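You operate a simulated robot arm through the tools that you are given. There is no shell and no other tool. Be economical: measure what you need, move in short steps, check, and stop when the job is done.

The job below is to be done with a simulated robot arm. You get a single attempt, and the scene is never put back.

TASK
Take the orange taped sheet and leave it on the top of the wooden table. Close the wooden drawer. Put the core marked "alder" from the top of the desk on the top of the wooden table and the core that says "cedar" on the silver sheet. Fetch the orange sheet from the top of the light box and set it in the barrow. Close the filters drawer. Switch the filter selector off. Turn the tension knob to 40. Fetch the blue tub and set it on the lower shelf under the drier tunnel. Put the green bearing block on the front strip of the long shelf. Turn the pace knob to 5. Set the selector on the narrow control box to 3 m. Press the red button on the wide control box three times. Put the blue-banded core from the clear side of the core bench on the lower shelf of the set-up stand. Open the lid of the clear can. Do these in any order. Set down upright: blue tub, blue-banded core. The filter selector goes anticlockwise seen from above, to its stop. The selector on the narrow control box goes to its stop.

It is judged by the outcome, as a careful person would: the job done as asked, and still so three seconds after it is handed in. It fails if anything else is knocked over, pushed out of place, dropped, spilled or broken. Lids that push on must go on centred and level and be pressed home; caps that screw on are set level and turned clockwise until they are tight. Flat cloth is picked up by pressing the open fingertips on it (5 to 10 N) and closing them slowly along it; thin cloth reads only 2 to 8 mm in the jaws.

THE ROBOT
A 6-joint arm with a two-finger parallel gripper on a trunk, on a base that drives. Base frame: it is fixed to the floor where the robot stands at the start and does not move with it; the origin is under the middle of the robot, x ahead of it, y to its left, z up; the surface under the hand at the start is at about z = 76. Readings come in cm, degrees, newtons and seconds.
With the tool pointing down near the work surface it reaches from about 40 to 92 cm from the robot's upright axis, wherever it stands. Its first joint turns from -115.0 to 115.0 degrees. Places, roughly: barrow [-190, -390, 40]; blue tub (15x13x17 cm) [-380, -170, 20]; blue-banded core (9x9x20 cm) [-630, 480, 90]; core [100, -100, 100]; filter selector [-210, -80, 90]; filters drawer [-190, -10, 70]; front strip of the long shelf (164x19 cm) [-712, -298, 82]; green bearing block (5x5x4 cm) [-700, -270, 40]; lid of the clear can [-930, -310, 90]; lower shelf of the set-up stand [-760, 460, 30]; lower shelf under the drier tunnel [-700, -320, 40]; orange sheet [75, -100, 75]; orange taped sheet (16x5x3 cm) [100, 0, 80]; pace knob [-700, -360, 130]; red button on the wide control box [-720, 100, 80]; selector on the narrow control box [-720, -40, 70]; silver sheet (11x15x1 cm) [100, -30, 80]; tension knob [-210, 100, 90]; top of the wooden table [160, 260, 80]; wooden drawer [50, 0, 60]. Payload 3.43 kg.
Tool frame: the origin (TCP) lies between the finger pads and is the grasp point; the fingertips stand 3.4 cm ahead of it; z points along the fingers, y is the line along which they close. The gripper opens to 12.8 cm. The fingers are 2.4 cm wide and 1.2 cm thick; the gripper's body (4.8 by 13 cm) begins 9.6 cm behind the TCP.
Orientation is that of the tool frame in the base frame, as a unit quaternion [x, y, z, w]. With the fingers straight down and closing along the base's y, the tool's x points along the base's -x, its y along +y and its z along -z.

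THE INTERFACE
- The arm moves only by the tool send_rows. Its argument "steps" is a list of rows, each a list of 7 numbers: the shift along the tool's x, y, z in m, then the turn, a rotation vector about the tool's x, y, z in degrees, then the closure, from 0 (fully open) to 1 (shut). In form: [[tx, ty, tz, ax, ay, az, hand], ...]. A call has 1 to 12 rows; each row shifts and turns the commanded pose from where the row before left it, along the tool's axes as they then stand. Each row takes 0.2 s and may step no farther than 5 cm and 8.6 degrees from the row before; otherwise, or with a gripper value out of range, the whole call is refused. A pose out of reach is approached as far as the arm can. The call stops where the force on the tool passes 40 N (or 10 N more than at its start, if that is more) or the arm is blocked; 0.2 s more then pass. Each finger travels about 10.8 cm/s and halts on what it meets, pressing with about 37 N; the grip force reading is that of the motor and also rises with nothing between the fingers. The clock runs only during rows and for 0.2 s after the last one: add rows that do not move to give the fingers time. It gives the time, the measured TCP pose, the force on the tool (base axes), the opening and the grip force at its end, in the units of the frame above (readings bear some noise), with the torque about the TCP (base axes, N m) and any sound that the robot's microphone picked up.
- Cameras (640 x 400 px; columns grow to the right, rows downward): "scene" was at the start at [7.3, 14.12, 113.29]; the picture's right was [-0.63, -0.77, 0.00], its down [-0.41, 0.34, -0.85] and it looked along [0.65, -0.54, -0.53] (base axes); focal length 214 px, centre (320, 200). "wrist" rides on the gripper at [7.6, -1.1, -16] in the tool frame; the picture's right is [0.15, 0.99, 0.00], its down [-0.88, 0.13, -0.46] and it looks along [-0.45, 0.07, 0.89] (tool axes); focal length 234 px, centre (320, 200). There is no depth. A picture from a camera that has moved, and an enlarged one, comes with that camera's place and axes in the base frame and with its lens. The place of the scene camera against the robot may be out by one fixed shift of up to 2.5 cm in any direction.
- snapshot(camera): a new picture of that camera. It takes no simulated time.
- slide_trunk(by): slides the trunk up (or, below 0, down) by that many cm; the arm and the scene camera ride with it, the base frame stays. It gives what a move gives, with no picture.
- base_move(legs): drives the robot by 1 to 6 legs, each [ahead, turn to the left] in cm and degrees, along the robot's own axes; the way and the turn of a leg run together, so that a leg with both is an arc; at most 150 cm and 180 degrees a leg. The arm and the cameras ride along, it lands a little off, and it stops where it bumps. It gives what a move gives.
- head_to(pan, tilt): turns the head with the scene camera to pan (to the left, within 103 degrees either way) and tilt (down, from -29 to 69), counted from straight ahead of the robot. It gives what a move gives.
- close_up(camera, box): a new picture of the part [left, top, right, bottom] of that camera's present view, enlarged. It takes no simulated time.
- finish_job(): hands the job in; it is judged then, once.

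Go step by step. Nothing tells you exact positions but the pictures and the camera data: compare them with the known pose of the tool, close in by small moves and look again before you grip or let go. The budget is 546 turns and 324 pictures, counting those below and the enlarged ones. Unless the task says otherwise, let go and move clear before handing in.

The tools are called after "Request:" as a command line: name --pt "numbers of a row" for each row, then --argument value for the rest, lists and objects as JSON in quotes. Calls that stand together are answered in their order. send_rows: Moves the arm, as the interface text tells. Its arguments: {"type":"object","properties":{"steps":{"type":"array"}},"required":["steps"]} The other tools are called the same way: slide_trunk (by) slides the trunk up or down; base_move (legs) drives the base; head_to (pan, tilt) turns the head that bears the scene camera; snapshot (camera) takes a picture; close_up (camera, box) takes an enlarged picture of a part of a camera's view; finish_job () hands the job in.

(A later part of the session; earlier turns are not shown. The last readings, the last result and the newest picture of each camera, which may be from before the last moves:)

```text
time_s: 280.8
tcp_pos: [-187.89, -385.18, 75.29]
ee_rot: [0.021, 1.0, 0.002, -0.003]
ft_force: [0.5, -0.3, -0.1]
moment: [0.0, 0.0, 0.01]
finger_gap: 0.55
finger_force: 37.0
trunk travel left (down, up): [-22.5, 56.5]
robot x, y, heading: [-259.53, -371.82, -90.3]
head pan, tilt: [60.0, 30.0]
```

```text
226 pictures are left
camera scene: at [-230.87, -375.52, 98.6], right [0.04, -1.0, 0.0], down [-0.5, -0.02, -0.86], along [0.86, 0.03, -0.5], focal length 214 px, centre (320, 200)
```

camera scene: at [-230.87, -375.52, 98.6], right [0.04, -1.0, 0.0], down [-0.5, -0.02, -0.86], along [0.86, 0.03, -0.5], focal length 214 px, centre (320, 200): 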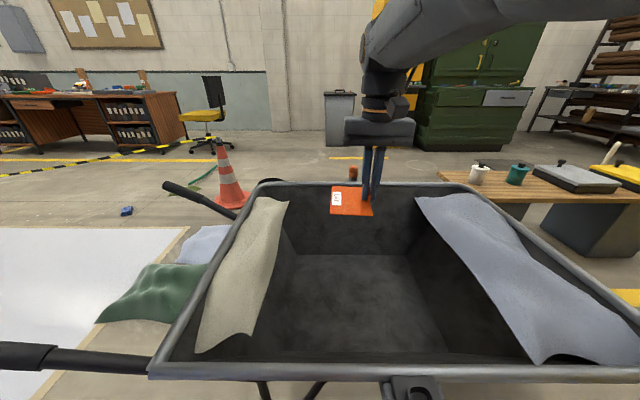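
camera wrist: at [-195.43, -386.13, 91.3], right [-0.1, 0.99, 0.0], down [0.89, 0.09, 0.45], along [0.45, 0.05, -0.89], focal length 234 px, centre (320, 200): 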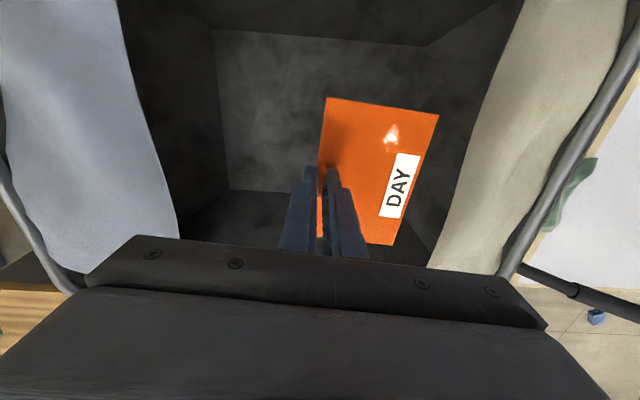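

The sheet hangs inside the tub outline; the floor is near z≈38–40. Lowering further with the trunk.

Request:
slide_trunk --by -20

Request:
snapshot --camera "wrist"

Request:
snapshot --camera "scene"

```text
time_s: 283.0
tcp_pos: [-187.42, -388.58, 55.05]
ee_rot: [0.045, 0.999, 0.002, -0.003]
ft_force: [0.1, -0.1, -1.0]
moment: [-0.03, 0.01, -0.02]
finger_gap: 0.55
finger_force: 37.2
trunk travel left (down, up): [-2.5, 76.5]
robot x, y, heading: [-259.42, -371.61, -90.7]
head pan, tilt: [60.0, 30.0]
```

```text
225 pictures are left
camera wrist: at [-195.06, -389.12, 71.17], right [-0.06, 1.0, 0.0], down [0.89, 0.05, 0.45], along [0.45, 0.03, -0.89], focal length 234 px, centre (320, 200)
```

wrist: 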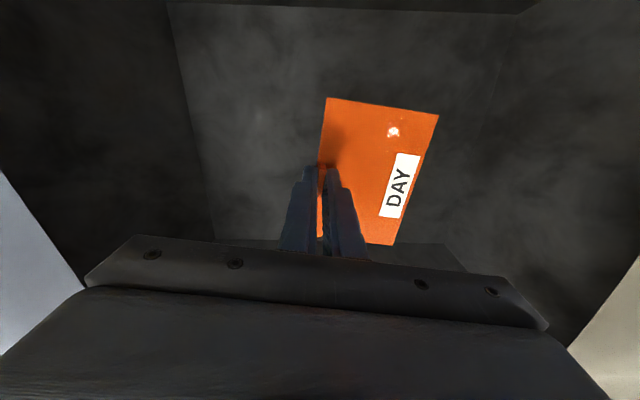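

```text
224 pictures are left
camera scene: at [-231.39, -379.57, 77.71], right [0.21, -0.98, 0.0], down [-0.57, -0.12, -0.81], along [0.79, 0.17, -0.59], focal length 214 px, centre (320, 200)
```

scene: 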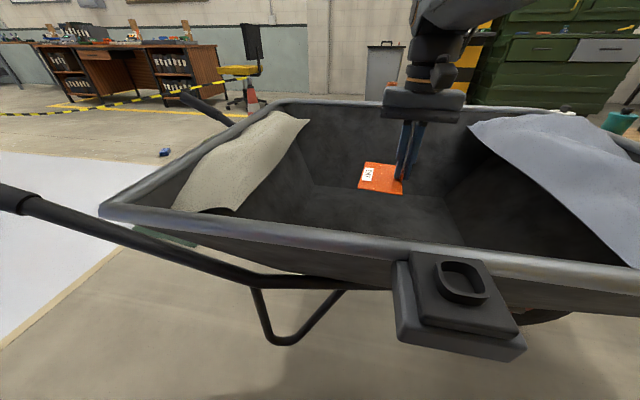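

Request:
send_rows --pt "0.02 0 0.03 0 0 0 1" --pt "0 0 0.03 0 0 0 1" --pt "0 0 0.02 0 0 0 1" --pt "0 0 0.01 0 0 0 1" --pt "0 0 0.01 0 0 0 1"

Request:
snapshot --camera "scene"

Request:
snapshot --camera "wrist"

```text
time_s: 284.4
tcp_pos: [-189.46, -389.68, 45.58]
ee_rot: [0.053, 0.999, 0.002, -0.001]
ft_force: [0.3, 0.0, -0.4]
moment: [0.03, 0.0, 0.01]
finger_gap: 0.59
finger_force: 36.7
trunk travel left (down, up): [-2.5, 76.5]
robot x, y, heading: [-259.94, -371.66, -90.5]
head pan, tilt: [60.0, 30.0]
stopped in row 5: the arm was blocked; the commanded pose is now the measured one
```

```text
223 pictures are left
camera scene: at [-230.99, -379.97, 78.77], right [0.16, -0.99, 0.0], down [-0.48, -0.08, -0.87], along [0.86, 0.14, -0.49], focal length 214 px, centre (320, 200)
```

scene: 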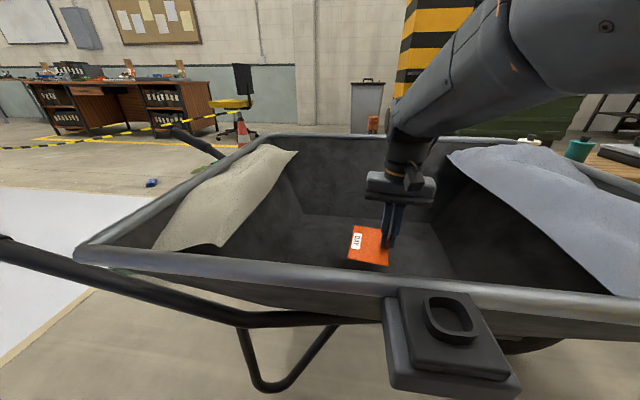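

```text
222 pictures are left
camera wrist: at [-197.17, -390.09, 61.54], right [-0.04, 1.0, 0.0], down [0.89, 0.03, 0.46], along [0.45, 0.02, -0.89], focal length 234 px, centre (320, 200)
```

wrist: 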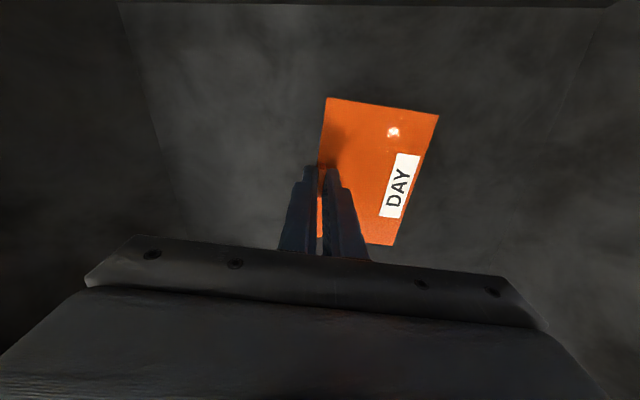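

Request:
send_rows --pt "0 0 0.005 0 0 0 1" --pt "0 0 0.005 0 0 0 1"

Request:
head_to --pan 85 --tilt 35

Request:
snapshot --camera "scene"

```text
time_s: 285.0
tcp_pos: [-189.46, -389.36, 44.35]
ee_rot: [0.052, 0.999, 0.002, -0.003]
ft_force: [-0.6, -0.4, 0.3]
moment: [0.01, 0.0, -0.02]
finger_gap: 0.58
finger_force: 37.1
trunk travel left (down, up): [-2.5, 76.5]
robot x, y, heading: [-259.22, -371.73, -90.5]
head pan, tilt: [60.0, 30.0]
```

```text
time_s: 285.9
tcp_pos: [-189.47, -389.16, 44.04]
ee_rot: [0.05, 0.999, 0.001, -0.003]
ft_force: [0.5, -0.5, -0.8]
moment: [0.0, -0.04, 0.01]
finger_gap: 0.55
finger_force: 36.3
trunk travel left (down, up): [-2.5, 76.5]
robot x, y, heading: [-259.57, -371.84, -90.3]
head pan, tilt: [85.0, 35.0]
```

```text
221 pictures are left
camera scene: at [-231.11, -379.68, 78.48], right [0.19, -0.98, 0.0], down [-0.5, -0.1, -0.86], along [0.84, 0.17, -0.51], focal length 214 px, centre (320, 200)
```

scene: 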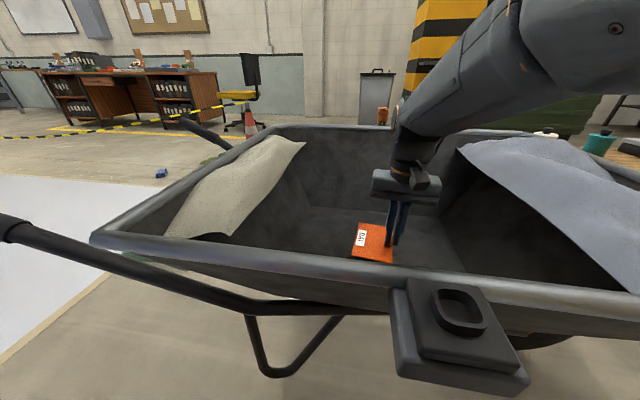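

Request:
send_rows --pt "0 0 0.004 0 0 0 1" --pt "0 0 0.004 0 0 0 1" --pt "0 0 0.004 0 0 0 1"

Request:
close_up --camera "scene" --box '[320, 160, 480, 280]'

```text
time_s: 286.7
tcp_pos: [-189.78, -389.23, 43.14]
ee_rot: [0.05, 0.999, 0.002, -0.002]
ft_force: [0.4, 0.3, -1.2]
moment: [-0.01, 0.0, -0.01]
finger_gap: 0.56
finger_force: 36.8
trunk travel left (down, up): [-2.5, 76.5]
robot x, y, heading: [-259.66, -371.49, -90.6]
head pan, tilt: [85.0, 35.0]
```

```text
3.33 times, centred on (400, 220) of scene
camera zoom: at [-231.2, -379.64, 78.23], right [0.2, -0.98, 0.0], down [-0.53, -0.11, -0.84], along [0.83, 0.17, -0.54], focal length 715 px, centre (53, 133)
```

zoom: 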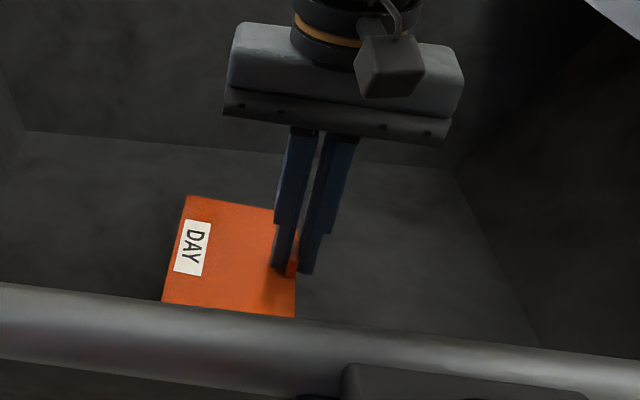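

Request:
send_rows --pt "0 0 0.004 0 0 0 1" --pt "0 0 0.004 0 0 0 1" --pt "0 0 0.004 0 0 0 1"

```text
time_s: 287.5
tcp_pos: [-189.7, -389.24, 41.7]
ee_rot: [0.05, 0.999, 0.002, -0.003]
ft_force: [0.1, -0.4, -0.2]
moment: [-0.03, -0.02, -0.01]
finger_gap: 0.57
finger_force: 37.1
trunk travel left (down, up): [-2.5, 76.5]
robot x, y, heading: [-259.79, -371.3, -90.6]
head pan, tilt: [85.0, 35.0]
```

Request:
send_rows --pt "0 0 0.004 0 0 0 1" --pt "0 0 0.003 0 0 0 1" --pt "0 0 0.003 0 0 0 1"

Request:
close_up --camera "scene" --box '[320, 160, 480, 280]'

```text
time_s: 288.3
tcp_pos: [-189.54, -389.32, 40.8]
ee_rot: [0.051, 0.999, 0.002, -0.002]
ft_force: [0.1, 0.5, -1.0]
moment: [-0.02, 0.0, -0.01]
finger_gap: 0.58
finger_force: 37.2
trunk travel left (down, up): [-2.5, 76.5]
robot x, y, heading: [-259.54, -371.59, -90.6]
head pan, tilt: [85.0, 35.0]
```

```text
3.33 times, centred on (400, 220) of scene
camera zoom: at [-231.21, -379.84, 78.07], right [0.18, -0.98, 0.0], down [-0.54, -0.1, -0.83], along [0.82, 0.15, -0.55], focal length 715 px, centre (53, 133)
```

zoom: 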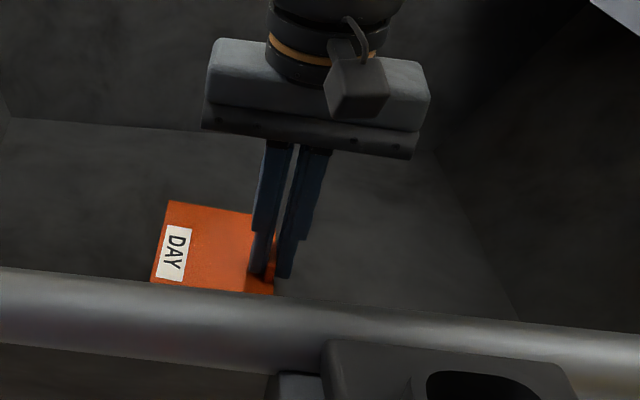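

Request:
send_rows --pt "0 0 0.004 0 0 0 1" --pt "0 0 0.004 0 0 0 1" --pt "0 0 0.004 0 0 0 1"

Request:
send_rows --pt "0 0 0.004 0 0 0 1" --pt "0 0 0.004 0 0 0 1" --pt "0 0 0.004 0 0 0 1"

Request:
snapshot --camera "wrist"

```text
time_s: 289.1
tcp_pos: [-189.65, -389.2, 39.71]
ee_rot: [0.051, 0.999, 0.002, -0.001]
ft_force: [-1.2, 0.4, 6.2]
moment: [-0.06, -0.35, 0.01]
finger_gap: 0.58
finger_force: 36.1
trunk travel left (down, up): [-2.5, 76.5]
robot x, y, heading: [-259.77, -371.6, -90.5]
head pan, tilt: [85.0, 35.0]
```

```text
time_s: 289.6
tcp_pos: [-189.37, -389.44, 39.79]
ee_rot: [0.052, 0.999, 0.001, 0.001]
ft_force: [0.9, -1.4, 6.2]
moment: [-0.12, 0.32, 0.11]
finger_gap: 0.6
finger_force: 36.8
trunk travel left (down, up): [-2.5, 76.5]
robot x, y, heading: [-259.53, -371.8, -90.5]
head pan, tilt: [85.0, 35.0]
stopped in row 2: the force on the tool passed its limit at 45 N (the readings are from after the stop); the commanded pose is now the measured one
```

```text
218 pictures are left
camera wrist: at [-197.18, -390.09, 55.66], right [-0.04, 1.0, 0.0], down [0.89, 0.03, 0.46], along [0.46, 0.02, -0.89], focal length 234 px, centre (320, 200)
```

wrist: 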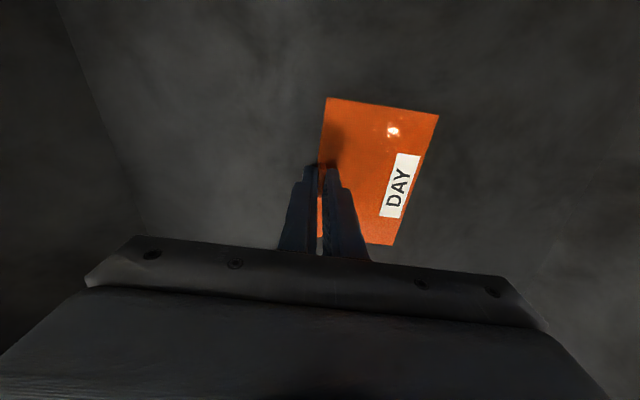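

Contact with the tub floor. Release and rise.

Request:
send_rows --pt "0 0 -0.001 0 0 0 0.95" --pt "0 0 0 0 0 0 0.85" --pt "0 0 0 0 0 0 0.75" --pt "0 0 -0.01 0 0 0 0.7" --pt "0 0 -0.03 0 0 0 0.7" --pt "0 0 -0.04 0 0 0 0.7" --pt "0 0 -0.04 0 0 0 0.7"

Request:
snapshot --camera "wrist"

Request:
slide_trunk --by 50

Request:
snapshot --camera "scene"

```text
time_s: 291.2
tcp_pos: [-189.52, -390.97, 50.48]
ee_rot: [0.063, 0.998, 0.001, -0.008]
ft_force: [-0.2, -0.4, 0.9]
moment: [-0.02, -0.01, 0.0]
finger_gap: 3.8
finger_force: 0.0
trunk travel left (down, up): [-2.5, 76.5]
robot x, y, heading: [-259.48, -372.0, -90.3]
head pan, tilt: [85.0, 35.0]
```

```text
217 pictures are left
camera wrist: at [-196.99, -391.22, 66.47], right [-0.02, 1.0, 0.0], down [0.9, 0.02, 0.44], along [0.44, 0.01, -0.9], focal length 234 px, centre (320, 200)
```

wrist: 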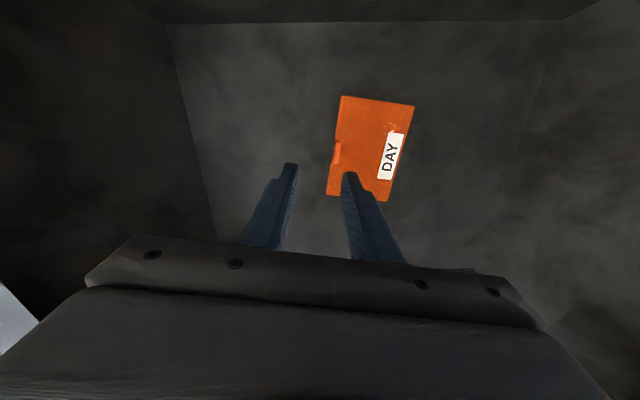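

```text
refused: 50 is not a number from -40 to 40
```

```text
216 pictures are left
camera scene: at [-230.86, -381.15, 78.83], right [0.03, -1.0, 0.0], down [-0.48, -0.01, -0.88], along [0.88, 0.03, -0.48], focal length 214 px, centre (320, 200)
```

scene: 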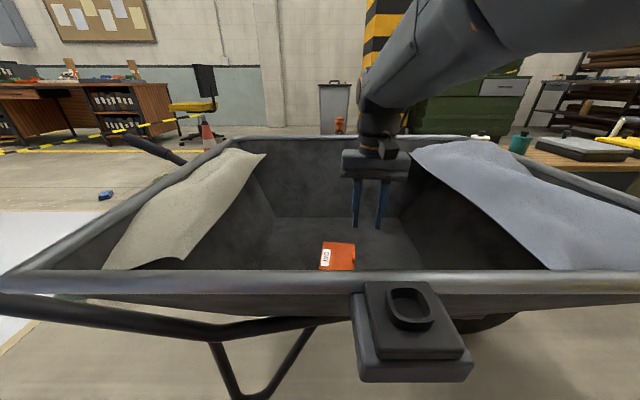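

Request:
slide_trunk --by 40

Request:
snapshot --camera "scene"

```text
time_s: 295.1
tcp_pos: [-189.53, -389.15, 91.6]
ee_rot: [0.051, 0.999, 0.002, 0.0]
ft_force: [0.1, 0.3, 0.2]
moment: [0.0, 0.03, 0.01]
finger_gap: 3.86
finger_force: 0.1
trunk travel left (down, up): [-42.5, 36.5]
robot x, y, heading: [-259.41, -371.41, -90.5]
head pan, tilt: [85.0, 35.0]
```

```text
215 pictures are left
camera scene: at [-231.09, -371.14, 117.84], right [-0.1, -1.0, 0.0], down [-0.57, 0.05, -0.82], along [0.82, -0.08, -0.57], focal length 214 px, centre (320, 200)
```

scene: 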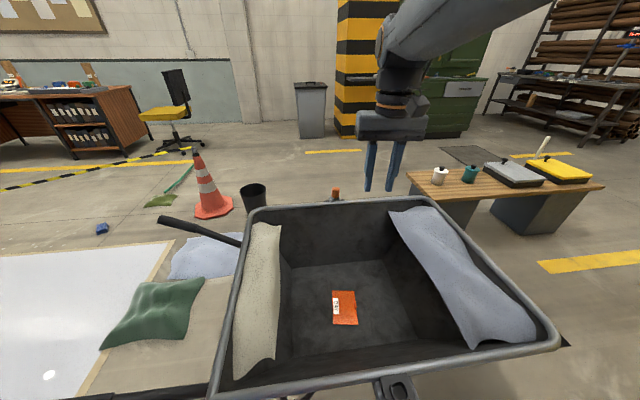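

The orange sheet lies flat in the barrow. Bringing the arm back to the front and retracing the way to the console.

Request:
send_rows --pt "0.0388 -0.0218 -0.01 0 0 0 1" --pt "0.0388 -0.0218 -0.01 0 0 0 1" --pt "0.0388 -0.0218 -0.01 0 0 0 1" --pt "0.0388 -0.0218 -0.01 0 0 0 1" --pt "0.0388 -0.0218 -0.01 0 0 0 1" --pt "0.0388 -0.0218 -0.01 0 0 0 1" --pt "0.0388 -0.0218 -0.01 0 0 0 1" --pt "0.0388 -0.0218 -0.01 0 0 0 1" --pt "0.0388 -0.0218 -0.01 0 0 0 1" --pt "0.0388 -0.0218 0 0 0 0 1"

Request:
send_rows --pt "0.0388 -0.0218 0 0 0 0 1" --pt "0.0388 -0.0218 0 0 0 0 1" --pt "0.0388 -0.0218 0 0 0 0 1" --pt "0.0388 -0.0218 0 0 0 0 1" --pt "0.0388 -0.0218 0 0 0 0 1" --pt "0.0388 -0.0218 0 0 0 0 1" --pt "0.0388 -0.0218 0 0 0 0 1" --pt "0.0388 -0.0218 0 0 0 0 1"

Request:
base_move --legs '[[-98, 0], [0, -60], [-145, 0], [0, -120], [120, 0]]'

Request:
head_to --pan 50 --tilt 20

Request:
snapshot --camera "scene"

```text
time_s: 297.3
tcp_pos: [-230.42, -407.14, 100.31]
ee_rot: [0.05, 0.999, 0.003, 0.0]
ft_force: [0.7, 0.2, 0.3]
moment: [0.02, 0.01, 0.01]
finger_gap: 0.02
finger_force: 32.8
trunk travel left (down, up): [-42.5, 36.5]
robot x, y, heading: [-260.08, -371.52, -90.7]
head pan, tilt: [85.0, 35.0]
```

```text
time_s: 299.1
tcp_pos: [-262.79, -421.35, 100.55]
ee_rot: [0.049, 0.999, 0.001, 0.0]
ft_force: [-0.1, 0.5, 0.9]
moment: [0.0, 0.0, -0.02]
finger_gap: 0.0
finger_force: 33.2
trunk travel left (down, up): [-42.5, 36.5]
robot x, y, heading: [-259.45, -371.69, -90.7]
head pan, tilt: [85.0, 35.0]
```

```text
time_s: 324.5
tcp_pos: [-128.78, -26.0, 100.39]
ee_rot: [0.999, -0.052, 0.0, 0.002]
ft_force: [0.0, 0.0, 0.7]
moment: [-0.03, 0.0, 0.0]
finger_gap: 0.0
finger_force: 32.7
trunk travel left (down, up): [-42.5, 36.5]
robot x, y, heading: [-132.45, -75.94, 89.1]
head pan, tilt: [85.0, 35.0]
```

```text
time_s: 325.5
tcp_pos: [-128.77, -26.11, 100.4]
ee_rot: [0.999, -0.052, -0.001, 0.001]
ft_force: [0.3, 0.3, 0.3]
moment: [0.01, 0.01, -0.01]
finger_gap: 0.0
finger_force: 33.2
trunk travel left (down, up): [-42.5, 36.5]
robot x, y, heading: [-132.23, -75.81, 89.4]
head pan, tilt: [50.0, 20.0]
```

```text
214 pictures are left
camera scene: at [-158.49, -70.33, 120.23], right [0.65, 0.76, 0.0], down [0.26, -0.22, -0.94], along [-0.71, 0.61, -0.34], focal length 214 px, centre (320, 200)
```

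scene: 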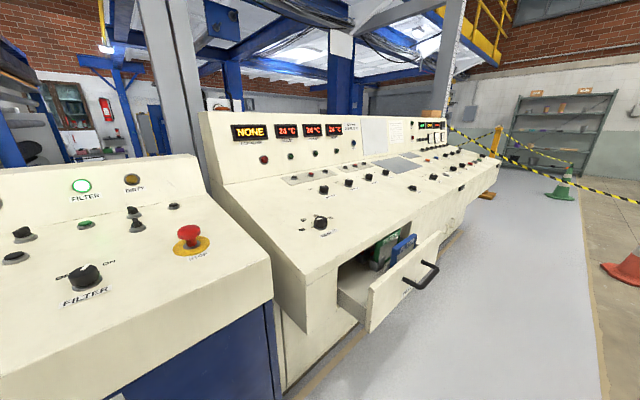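

The console shows the FILTER selector near [-210, -82, 92] and the open drawer near [-184, -5, 70]. Turning to face the console.

Request:
base_move --legs '[[0, 90.6]]'

Request:
head_to --pan -10 --tilt 35

Request:
snapshot --camera "scene"

Request:
snapshot --camera "wrist"

```text
time_s: 329.8
tcp_pos: [-181.86, -73.14, 100.52]
ee_rot: [0.738, 0.675, 0.001, 0.001]
ft_force: [-0.1, -1.0, 1.1]
moment: [0.02, 0.0, -0.02]
finger_gap: 0.0
finger_force: 33.0
trunk travel left (down, up): [-42.5, 36.5]
robot x, y, heading: [-132.02, -75.89, -179.8]
head pan, tilt: [50.0, 20.0]
```

```text
time_s: 331.1
tcp_pos: [-181.84, -73.12, 100.44]
ee_rot: [0.738, 0.675, 0.001, 0.001]
ft_force: [0.5, 0.4, 0.2]
moment: [0.03, -0.04, 0.03]
finger_gap: 0.0
finger_force: 33.2
trunk travel left (down, up): [-42.5, 36.5]
robot x, y, heading: [-131.99, -75.4, -179.8]
head pan, tilt: [-10.0, 35.0]
```

```text
213 pictures are left
camera scene: at [-139.3, -93.41, 117.85], right [0.17, 0.99, 0.0], down [0.57, -0.1, -0.82], along [-0.81, 0.14, -0.57], focal length 214 px, centre (320, 200)
```

scene: 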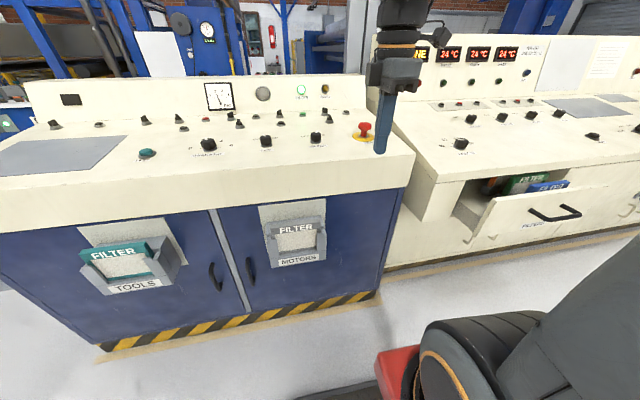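

```text
212 pictures are left
camera wrist: at [-182.44, -65.55, 116.43], right [1.0, 0.06, 0.0], down [0.05, -0.89, 0.46], along [0.03, -0.46, -0.89], focal length 234 px, centre (320, 200)
```

wrist: 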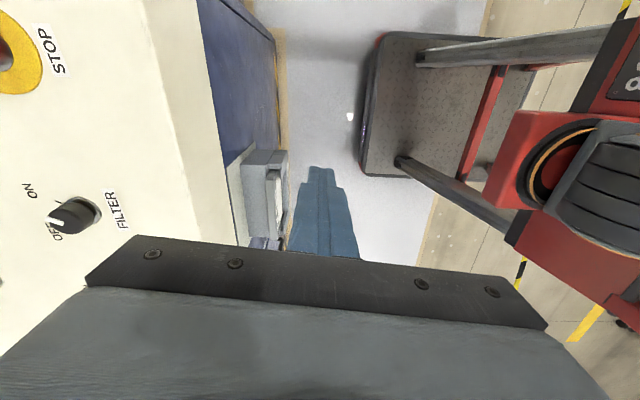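

Request:
close_up --camera "wrist" --box '[0, 160, 140, 260]'

Request:
close_up --camera "scene" --box '[220, 80, 420, 200]'

```text
4.00 times, centred on (70, 210) of wrist
camera zoom: at [-182.44, -65.55, 116.43], right [1.0, 0.06, 0.0], down [0.05, -0.89, 0.46], along [0.03, -0.46, -0.89], focal length 937 px, centre (1320, 160)
```

zoom: 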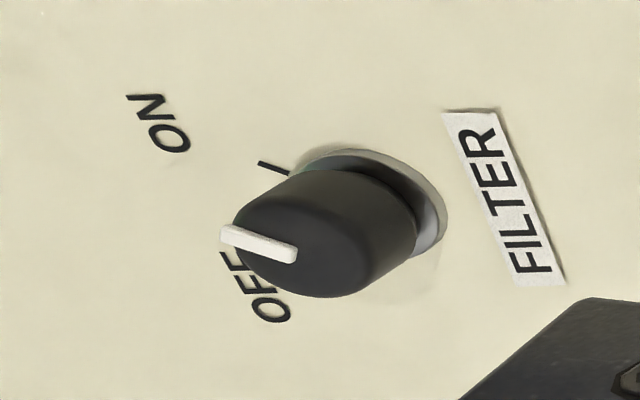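

```text
3.20 times, centred on (320, 140) of scene
camera zoom: at [-139.3, -93.41, 117.85], right [0.17, 0.99, 0.0], down [0.57, -0.1, -0.82], along [-0.81, 0.14, -0.57], focal length 686 px, centre (320, 392)
```

zoom: 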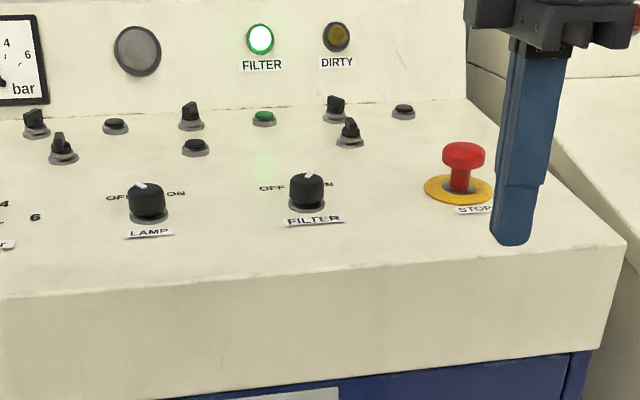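

The FILTER selector points to ON (right); its axis leans ~15° toward me, knob about [-208.5, -81, 93]. I'll rotate the hand to its neutral turn, so there's wrist room for the anticlockwise turn, and tilt it 15°.

Request:
send_rows --pt "0 0 -0.006 0 0 8.49 0.56" --pt "0 0 -0.006 0 0 8.49 0.56" --pt "0 0 -0.006 0 0 8.49 0.56" --pt "0 0 -0.006 0 0 8.49 0.56" --pt "0 0 -0.006 0 0 8.49 0.56" --pt "0 0 -0.006 0 0 8.49 0.56" --pt "0 0 -0.006 0 0 8.49 0.56" --pt "0 0 -0.006 0 0 8.49 0.56" --pt "0 0 -0.006 0 0 8.49 0.56" --pt "0 0 -0.006 0 0 8.49 0.56"

Request:
send_rows --pt "0 0 0 0 -7.5 0 0.56" --pt "0 0 0 0 -7.5 0 0.56"

Request:
snapshot --camera "wrist"

```text
time_s: 333.3
tcp_pos: [-181.89, -73.18, 106.46]
ee_rot: [1.0, -0.001, 0.002, 0.0]
ft_force: [0.4, -1.0, -0.3]
moment: [-0.01, 0.0, -0.01]
finger_gap: 5.65
finger_force: 0.0
trunk travel left (down, up): [-42.5, 36.5]
robot x, y, heading: [-132.31, -75.44, -179.7]
head pan, tilt: [-10.0, 35.0]
```

```text
time_s: 333.9
tcp_pos: [-181.99, -73.08, 106.35]
ee_rot: [0.992, 0.0, -0.129, 0.0]
ft_force: [-1.0, -0.2, 0.1]
moment: [-0.01, -0.06, 0.03]
finger_gap: 5.63
finger_force: 0.0
trunk travel left (down, up): [-42.5, 36.5]
robot x, y, heading: [-132.01, -75.69, -179.9]
head pan, tilt: [-10.0, 35.0]
```

```text
209 pictures are left
camera wrist: at [-170.6, -72.1, 119.96], right [0.14, -0.99, -0.04], down [-0.73, -0.13, 0.67], along [-0.66, -0.07, -0.75], focal length 234 px, centre (320, 200)
```

wrist: 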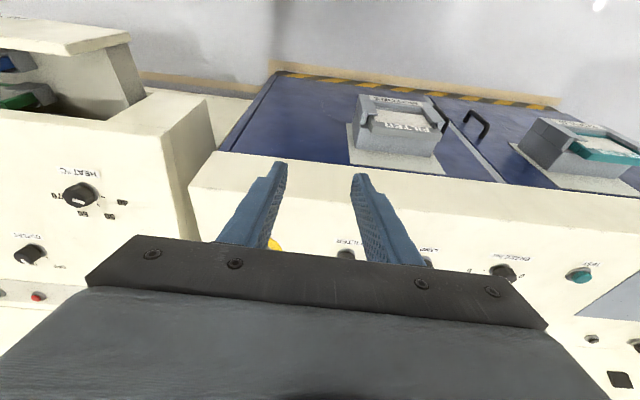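

Request:
send_rows --pt "-0.0373 0.0132 0.0148 0 0 0 0.56" --pt "-0.0373 0.0132 0.0148 0 0 0 0.56" --pt "-0.0373 0.0132 0.0148 0 0 0 0.56" --pt "-0.0373 0.0132 0.0148 0 0 0 0.56" --pt "-0.0373 0.0132 0.0148 0 0 0 0.56" --pt "-0.0373 0.0132 0.0148 0 0 0 0.56"

Request:
snapshot --camera "wrist"

Request:
close_up --camera "scene" --box '[220, 50, 420, 175]'

```text
time_s: 335.3
tcp_pos: [-205.63, -80.98, 103.62]
ee_rot: [0.992, -0.001, -0.129, 0.0]
ft_force: [1.0, -0.5, 0.8]
moment: [-0.03, 0.03, 0.0]
finger_gap: 5.63
finger_force: 0.0
trunk travel left (down, up): [-42.5, 36.5]
robot x, y, heading: [-132.13, -75.83, -179.8]
head pan, tilt: [-10.0, 35.0]
```

```text
208 pictures are left
camera wrist: at [-194.28, -79.9, 117.2], right [0.14, -0.99, -0.04], down [-0.73, -0.13, 0.67], along [-0.66, -0.07, -0.74], focal length 234 px, centre (320, 200)
```

wrist: 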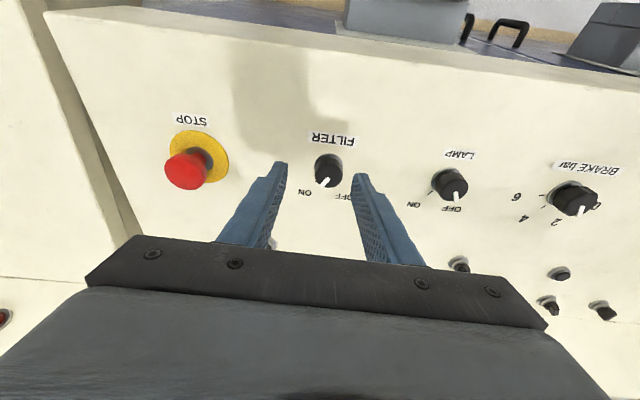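

```text
3.20 times, centred on (320, 112) of scene
camera zoom: at [-139.25, -93.4, 117.85], right [0.17, 0.99, 0.0], down [0.56, -0.1, -0.82], along [-0.81, 0.14, -0.57], focal length 686 px, centre (320, 480)
```

zoom: 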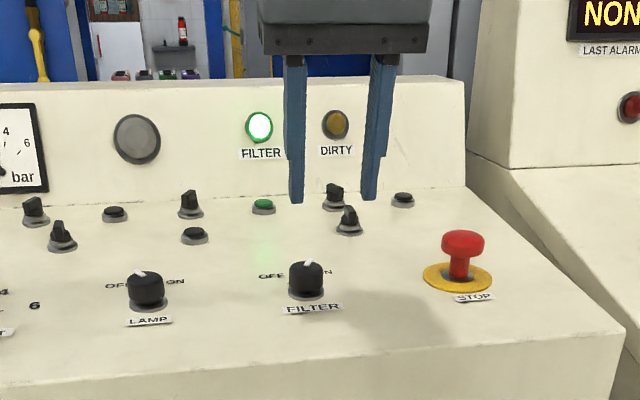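

Request:
send_rows --pt "-0.022 0.016 0.02 0 0 0 0.5" --pt "0 0 0.014 0 0 0 0.5"

Request:
close_up --camera "wrist" --box '[240, 100, 400, 260]'

Request:
close_up --camera "scene" --box '[260, 80, 380, 160]'

```text
time_s: 335.9
tcp_pos: [-208.7, -82.64, 100.83]
ee_rot: [0.992, 0.0, -0.129, 0.0]
ft_force: [0.4, -1.0, 1.0]
moment: [0.0, -0.01, -0.03]
finger_gap: 6.43
finger_force: 0.0
trunk travel left (down, up): [-42.5, 36.5]
robot x, y, heading: [-132.28, -75.82, -179.8]
head pan, tilt: [-10.0, 35.0]
```

```text
2.50 times, centred on (320, 180) of wrist
camera zoom: at [-197.41, -81.52, 114.41], right [0.14, -0.99, -0.04], down [-0.74, -0.13, 0.67], along [-0.66, -0.07, -0.75], focal length 585 px, centre (320, 250)
```

zoom: 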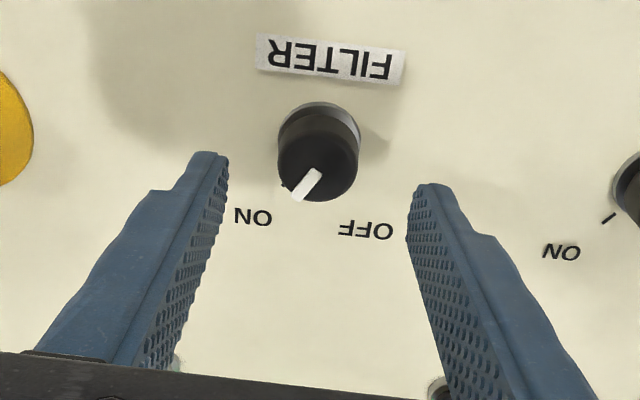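

```text
5.00 times, centred on (320, 120) of scene
camera zoom: at [-139.29, -93.4, 117.85], right [0.17, 0.99, 0.0], down [0.57, -0.1, -0.82], along [-0.81, 0.14, -0.57], focal length 1072 px, centre (320, 600)
```

zoom: 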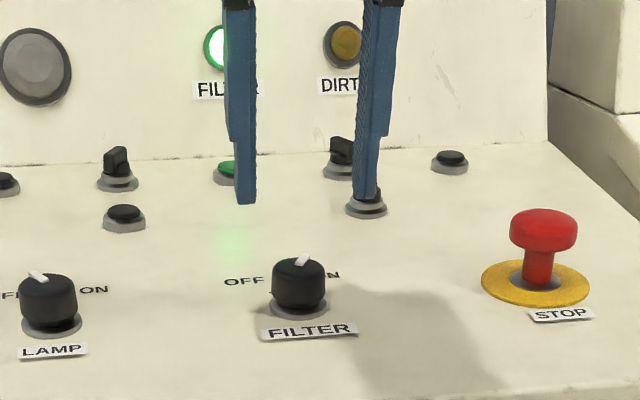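

Aligned. Descending over the knob.

Request:
send_rows --pt "-0.002 0 0.02 0 0 0 0.5" --pt "0 0 0.015 0 0 0 0.5" --pt "0 0 0.01 0 0 0 0.5" --pt "0 0 0.005 0 0 0 0.5"

Request:
close_up --camera "wrist" --box '[240, 100, 400, 260]'

Request:
close_up --camera "scene" --box '[260, 80, 380, 160]'

```text
time_s: 336.9
tcp_pos: [-210.13, -82.63, 96.05]
ee_rot: [0.992, -0.001, -0.129, 0.0]
ft_force: [-0.2, -0.6, 0.1]
moment: [-0.03, -0.02, 0.02]
finger_gap: 6.4
finger_force: 0.0
trunk travel left (down, up): [-42.5, 36.5]
robot x, y, heading: [-132.09, -75.96, -179.7]
head pan, tilt: [-10.0, 35.0]
```

```text
2.50 times, centred on (320, 180) of wrist
camera zoom: at [-198.86, -81.59, 109.58], right [0.14, -0.99, -0.04], down [-0.74, -0.13, 0.67], along [-0.66, -0.07, -0.75], focal length 585 px, centre (320, 250)
```

zoom: 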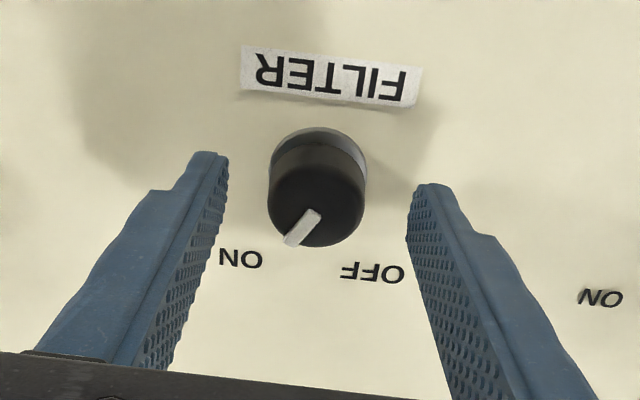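

```text
5.00 times, centred on (320, 120) of scene
camera zoom: at [-139.3, -93.41, 117.85], right [0.17, 0.99, 0.0], down [0.57, -0.1, -0.82], along [-0.81, 0.14, -0.57], focal length 1072 px, centre (320, 600)
```

zoom: 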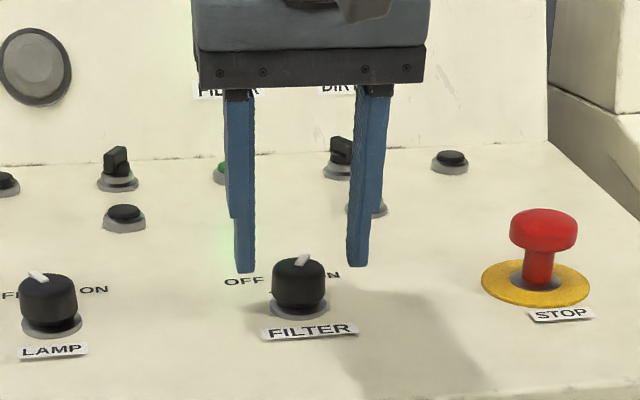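

Request:
send_rows --pt "-0.006 0.002 0.0 0 0 0 0.5" --pt "0 0 0.008 0 0 0 0.5" --pt "0 0 0.007 0 0 0 0.5"

Request:
close_up --camera "wrist" --box '[240, 100, 400, 260]'

Request:
close_up --camera "scene" --box '[260, 80, 380, 160]'

```text
time_s: 337.7
tcp_pos: [-211.25, -82.89, 94.61]
ee_rot: [0.992, 0.0, -0.129, 0.0]
ft_force: [-0.6, 0.0, -0.2]
moment: [0.01, 0.0, 0.0]
finger_gap: 6.41
finger_force: 0.0
trunk travel left (down, up): [-42.5, 36.5]
robot x, y, heading: [-132.13, -75.6, -179.9]
head pan, tilt: [-10.0, 35.0]
```

```text
2.50 times, centred on (320, 180) of wrist
camera zoom: at [-199.92, -81.8, 108.22], right [0.14, -0.99, -0.04], down [-0.74, -0.13, 0.66], along [-0.66, -0.07, -0.75], focal length 585 px, centre (320, 250)
```

zoom: 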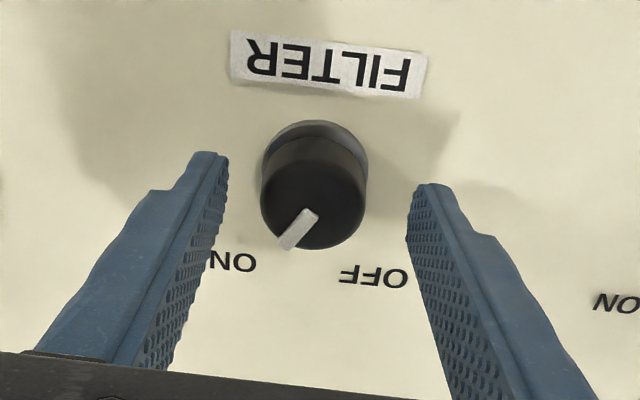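

```text
5.00 times, centred on (320, 120) of scene
camera zoom: at [-139.3, -93.41, 117.85], right [0.17, 0.99, 0.0], down [0.57, -0.1, -0.82], along [-0.81, 0.14, -0.57], focal length 1072 px, centre (320, 600)
```

zoom: 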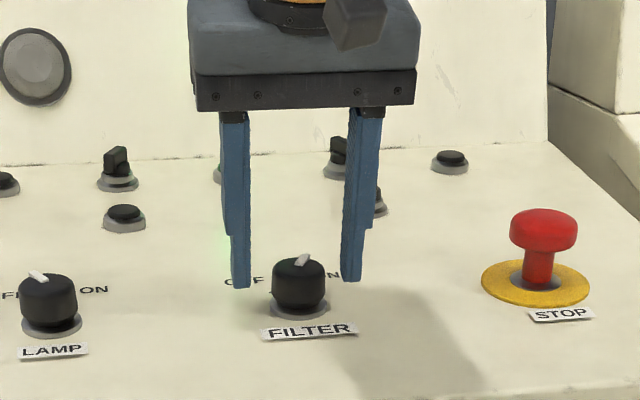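

Request:
send_rows --pt "0 0 0.004 0 0 0 0.5" --pt "0 0 0 0 0 0 0.65" --pt "0 0 0 0 0 0 0.75" --pt "0 0 0 0 0 0 0.85" --pt "0 0 0 0 0 0 0.95"

Request:
close_up --camera "wrist" --box '[240, 100, 400, 260]'

```text
time_s: 338.9
tcp_pos: [-211.37, -82.64, 94.36]
ee_rot: [0.992, 0.0, -0.128, -0.002]
ft_force: [0.0, 23.9, 0.4]
moment: [0.31, 0.01, -0.16]
finger_gap: 3.76
finger_force: 45.1
trunk travel left (down, up): [-42.5, 36.5]
robot x, y, heading: [-131.94, -76.02, -180.1]
head pan, tilt: [-10.0, 35.0]
```

```text
2.50 times, centred on (320, 180) of wrist
camera zoom: at [-200.03, -81.61, 107.85], right [0.14, -0.99, -0.04], down [-0.74, -0.13, 0.66], along [-0.66, -0.07, -0.75], focal length 585 px, centre (320, 250)
```

zoom: 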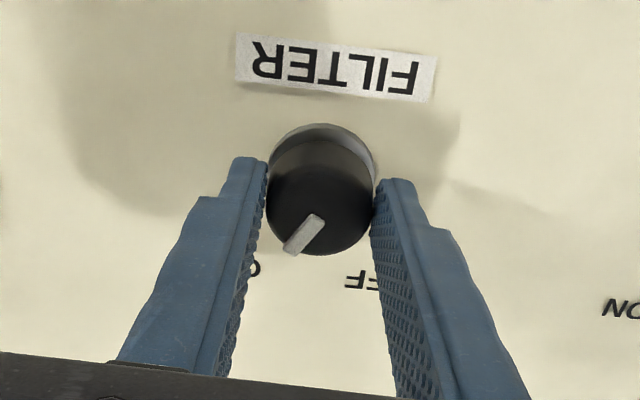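

Request:
send_rows --pt "0 -0.0025 0 0 0 0 0.95" --pt "0 0 0 0 0 -7 0.95" --pt "0 0 0 0 0 -7 0.95" --pt "0 0 0 0 0 -7 0.95" --pt "0 0 0 0 0 -7 0.95" --pt "0 0 0 0 0 -7 0.95"

Request:
close_up --camera "wrist" --box '[240, 100, 400, 260]'

Request:
close_up --camera "scene" --box '[260, 80, 380, 160]'

```text
time_s: 340.3
tcp_pos: [-211.31, -82.48, 94.28]
ee_rot: [0.946, 0.299, -0.123, -0.038]
ft_force: [-7.7, 12.6, -4.2]
moment: [-1.08, 0.51, 0.01]
finger_gap: 3.9
finger_force: 44.9
trunk travel left (down, up): [-42.5, 36.5]
robot x, y, heading: [-132.22, -75.6, -180.1]
head pan, tilt: [-10.0, 35.0]
```

```text
2.50 times, centred on (320, 180) of wrist
camera zoom: at [-202.01, -77.3, 108.34], right [0.67, -0.73, -0.18], down [-0.51, -0.61, 0.61], along [-0.55, -0.31, -0.78], focal length 585 px, centre (320, 250)
```

zoom: 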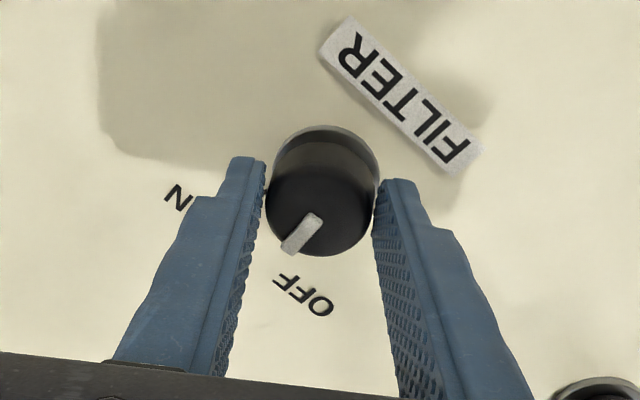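

```text
5.00 times, centred on (320, 120) of scene
camera zoom: at [-139.35, -93.33, 117.85], right [0.17, 0.99, 0.0], down [0.57, -0.1, -0.82], along [-0.81, 0.14, -0.57], focal length 1072 px, centre (320, 600)
```

zoom: 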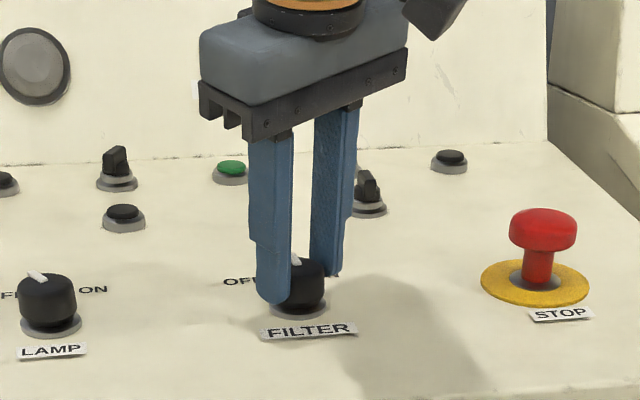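

It turns with the hand. Continue to the stop.

Request:
send_rows --pt "0 0 0 0 0 -7 0.95" --pt "0 0 0 0 0 -7 0.95" --pt "0 0 0 0 0 -7 0.95" --pt "0 0 0 0 0 -7 0.95"

Request:
close_up --camera "wrist" --box '[240, 100, 400, 260]'

Request:
snapshot --camera "scene"

```text
time_s: 341.3
tcp_pos: [-211.41, -82.35, 94.43]
ee_rot: [0.846, 0.518, -0.11, -0.068]
ft_force: [-18.2, 13.4, 2.5]
moment: [-0.4, 0.16, -0.54]
finger_gap: 3.98
finger_force: 45.1
trunk travel left (down, up): [-42.5, 36.5]
robot x, y, heading: [-132.04, -75.91, -179.5]
head pan, tilt: [-10.0, 35.0]
```

```text
2.50 times, centred on (320, 180) of wrist
camera zoom: at [-205.03, -75.23, 109.17], right [0.92, -0.32, -0.24], down [-0.16, -0.84, 0.51], along [-0.37, -0.43, -0.82], focal length 585 px, centre (320, 250)
```

zoom: 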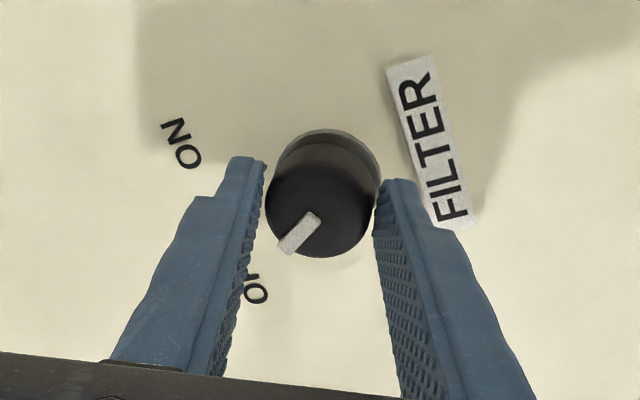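

```text
196 pictures are left
camera scene: at [-139.38, -93.31, 117.86], right [0.17, 0.99, 0.0], down [0.57, -0.1, -0.82], along [-0.81, 0.14, -0.57], focal length 214 px, centre (320, 200)
```

scene: 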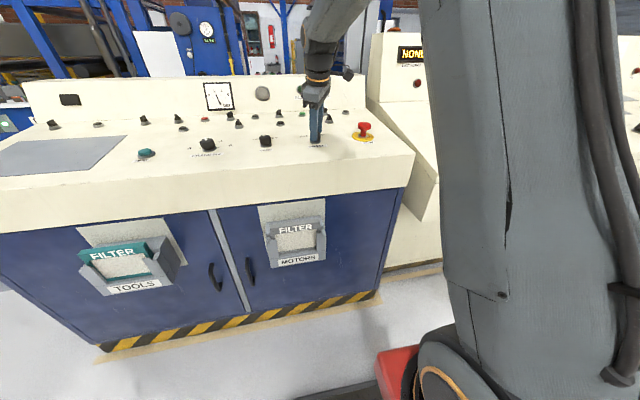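

Request:
send_rows --pt "0 0 0 0 0 -7 0.95" --pt "0 0 0 0 0 -7 0.95"

Request:
close_up --camera "wrist" --box '[240, 100, 400, 260]'

```text
time_s: 341.9
tcp_pos: [-211.42, -82.36, 94.46]
ee_rot: [0.775, 0.618, -0.101, -0.081]
ft_force: [-22.7, 23.7, 4.9]
moment: [-0.19, 0.26, -1.07]
finger_gap: 3.98
finger_force: 45.2
trunk travel left (down, up): [-42.5, 36.5]
robot x, y, heading: [-132.46, -75.63, -179.6]
head pan, tilt: [-10.0, 35.0]
```

```text
2.50 times, centred on (320, 180) of wrist
camera zoom: at [-206.86, -74.87, 109.7], right [0.96, -0.08, -0.26], down [0.05, -0.89, 0.46], along [-0.26, -0.45, -0.85], focal length 585 px, centre (320, 250)
```

zoom: 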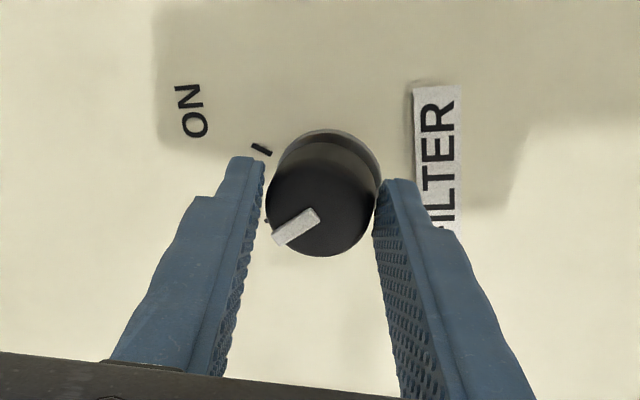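

Stop reached (knob now slips in the fingers). Release and back off.

Request:
send_rows --pt "0 0 0 0 0 0 0.7" --pt "0 0 0 0 0 0 0.5" --pt "0 0 -0.03 0 0 0 0.5" --pt "0 0 -0.04 0 0 0 0.5" --pt "0 0 -0.04 0 0 0 0.5" --pt "0 0 -0.04 0 0 0 0.5"

Request:
close_up --camera "wrist" --box '[220, 50, 420, 250]'

Request:
close_up --camera "scene" --box '[220, 60, 400, 175]'

```text
time_s: 343.3
tcp_pos: [-207.45, -82.55, 108.91]
ee_rot: [0.776, 0.617, -0.1, -0.079]
ft_force: [0.0, -0.4, -0.3]
moment: [0.01, -0.02, 0.0]
finger_gap: 6.41
finger_force: 0.1
trunk travel left (down, up): [-42.5, 36.5]
robot x, y, heading: [-131.92, -75.56, -179.7]
head pan, tilt: [-10.0, 35.0]
```

```text
2.00 times, centred on (320, 150) of wrist
camera zoom: at [-202.92, -74.94, 124.17], right [0.96, -0.08, -0.25], down [0.05, -0.89, 0.46], along [-0.26, -0.45, -0.85], focal length 468 px, centre (320, 300)
```

zoom: 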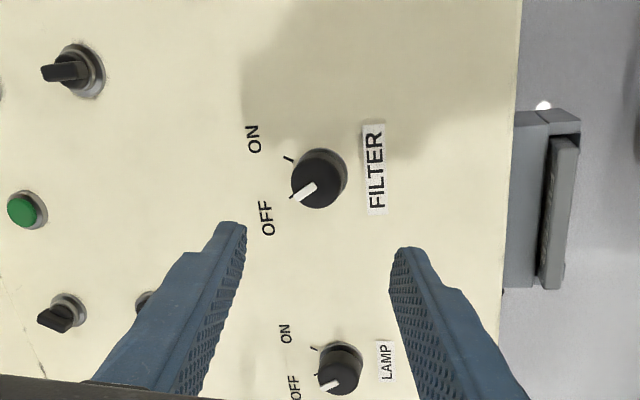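

```text
3.48 times, centred on (310, 118) of scene
camera zoom: at [-139.33, -93.37, 117.85], right [0.17, 0.99, 0.0], down [0.57, -0.1, -0.82], along [-0.81, 0.14, -0.57], focal length 746 px, centre (355, 487)
```

zoom: 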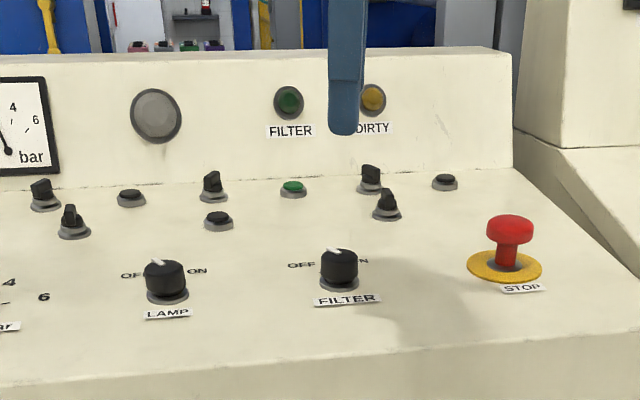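

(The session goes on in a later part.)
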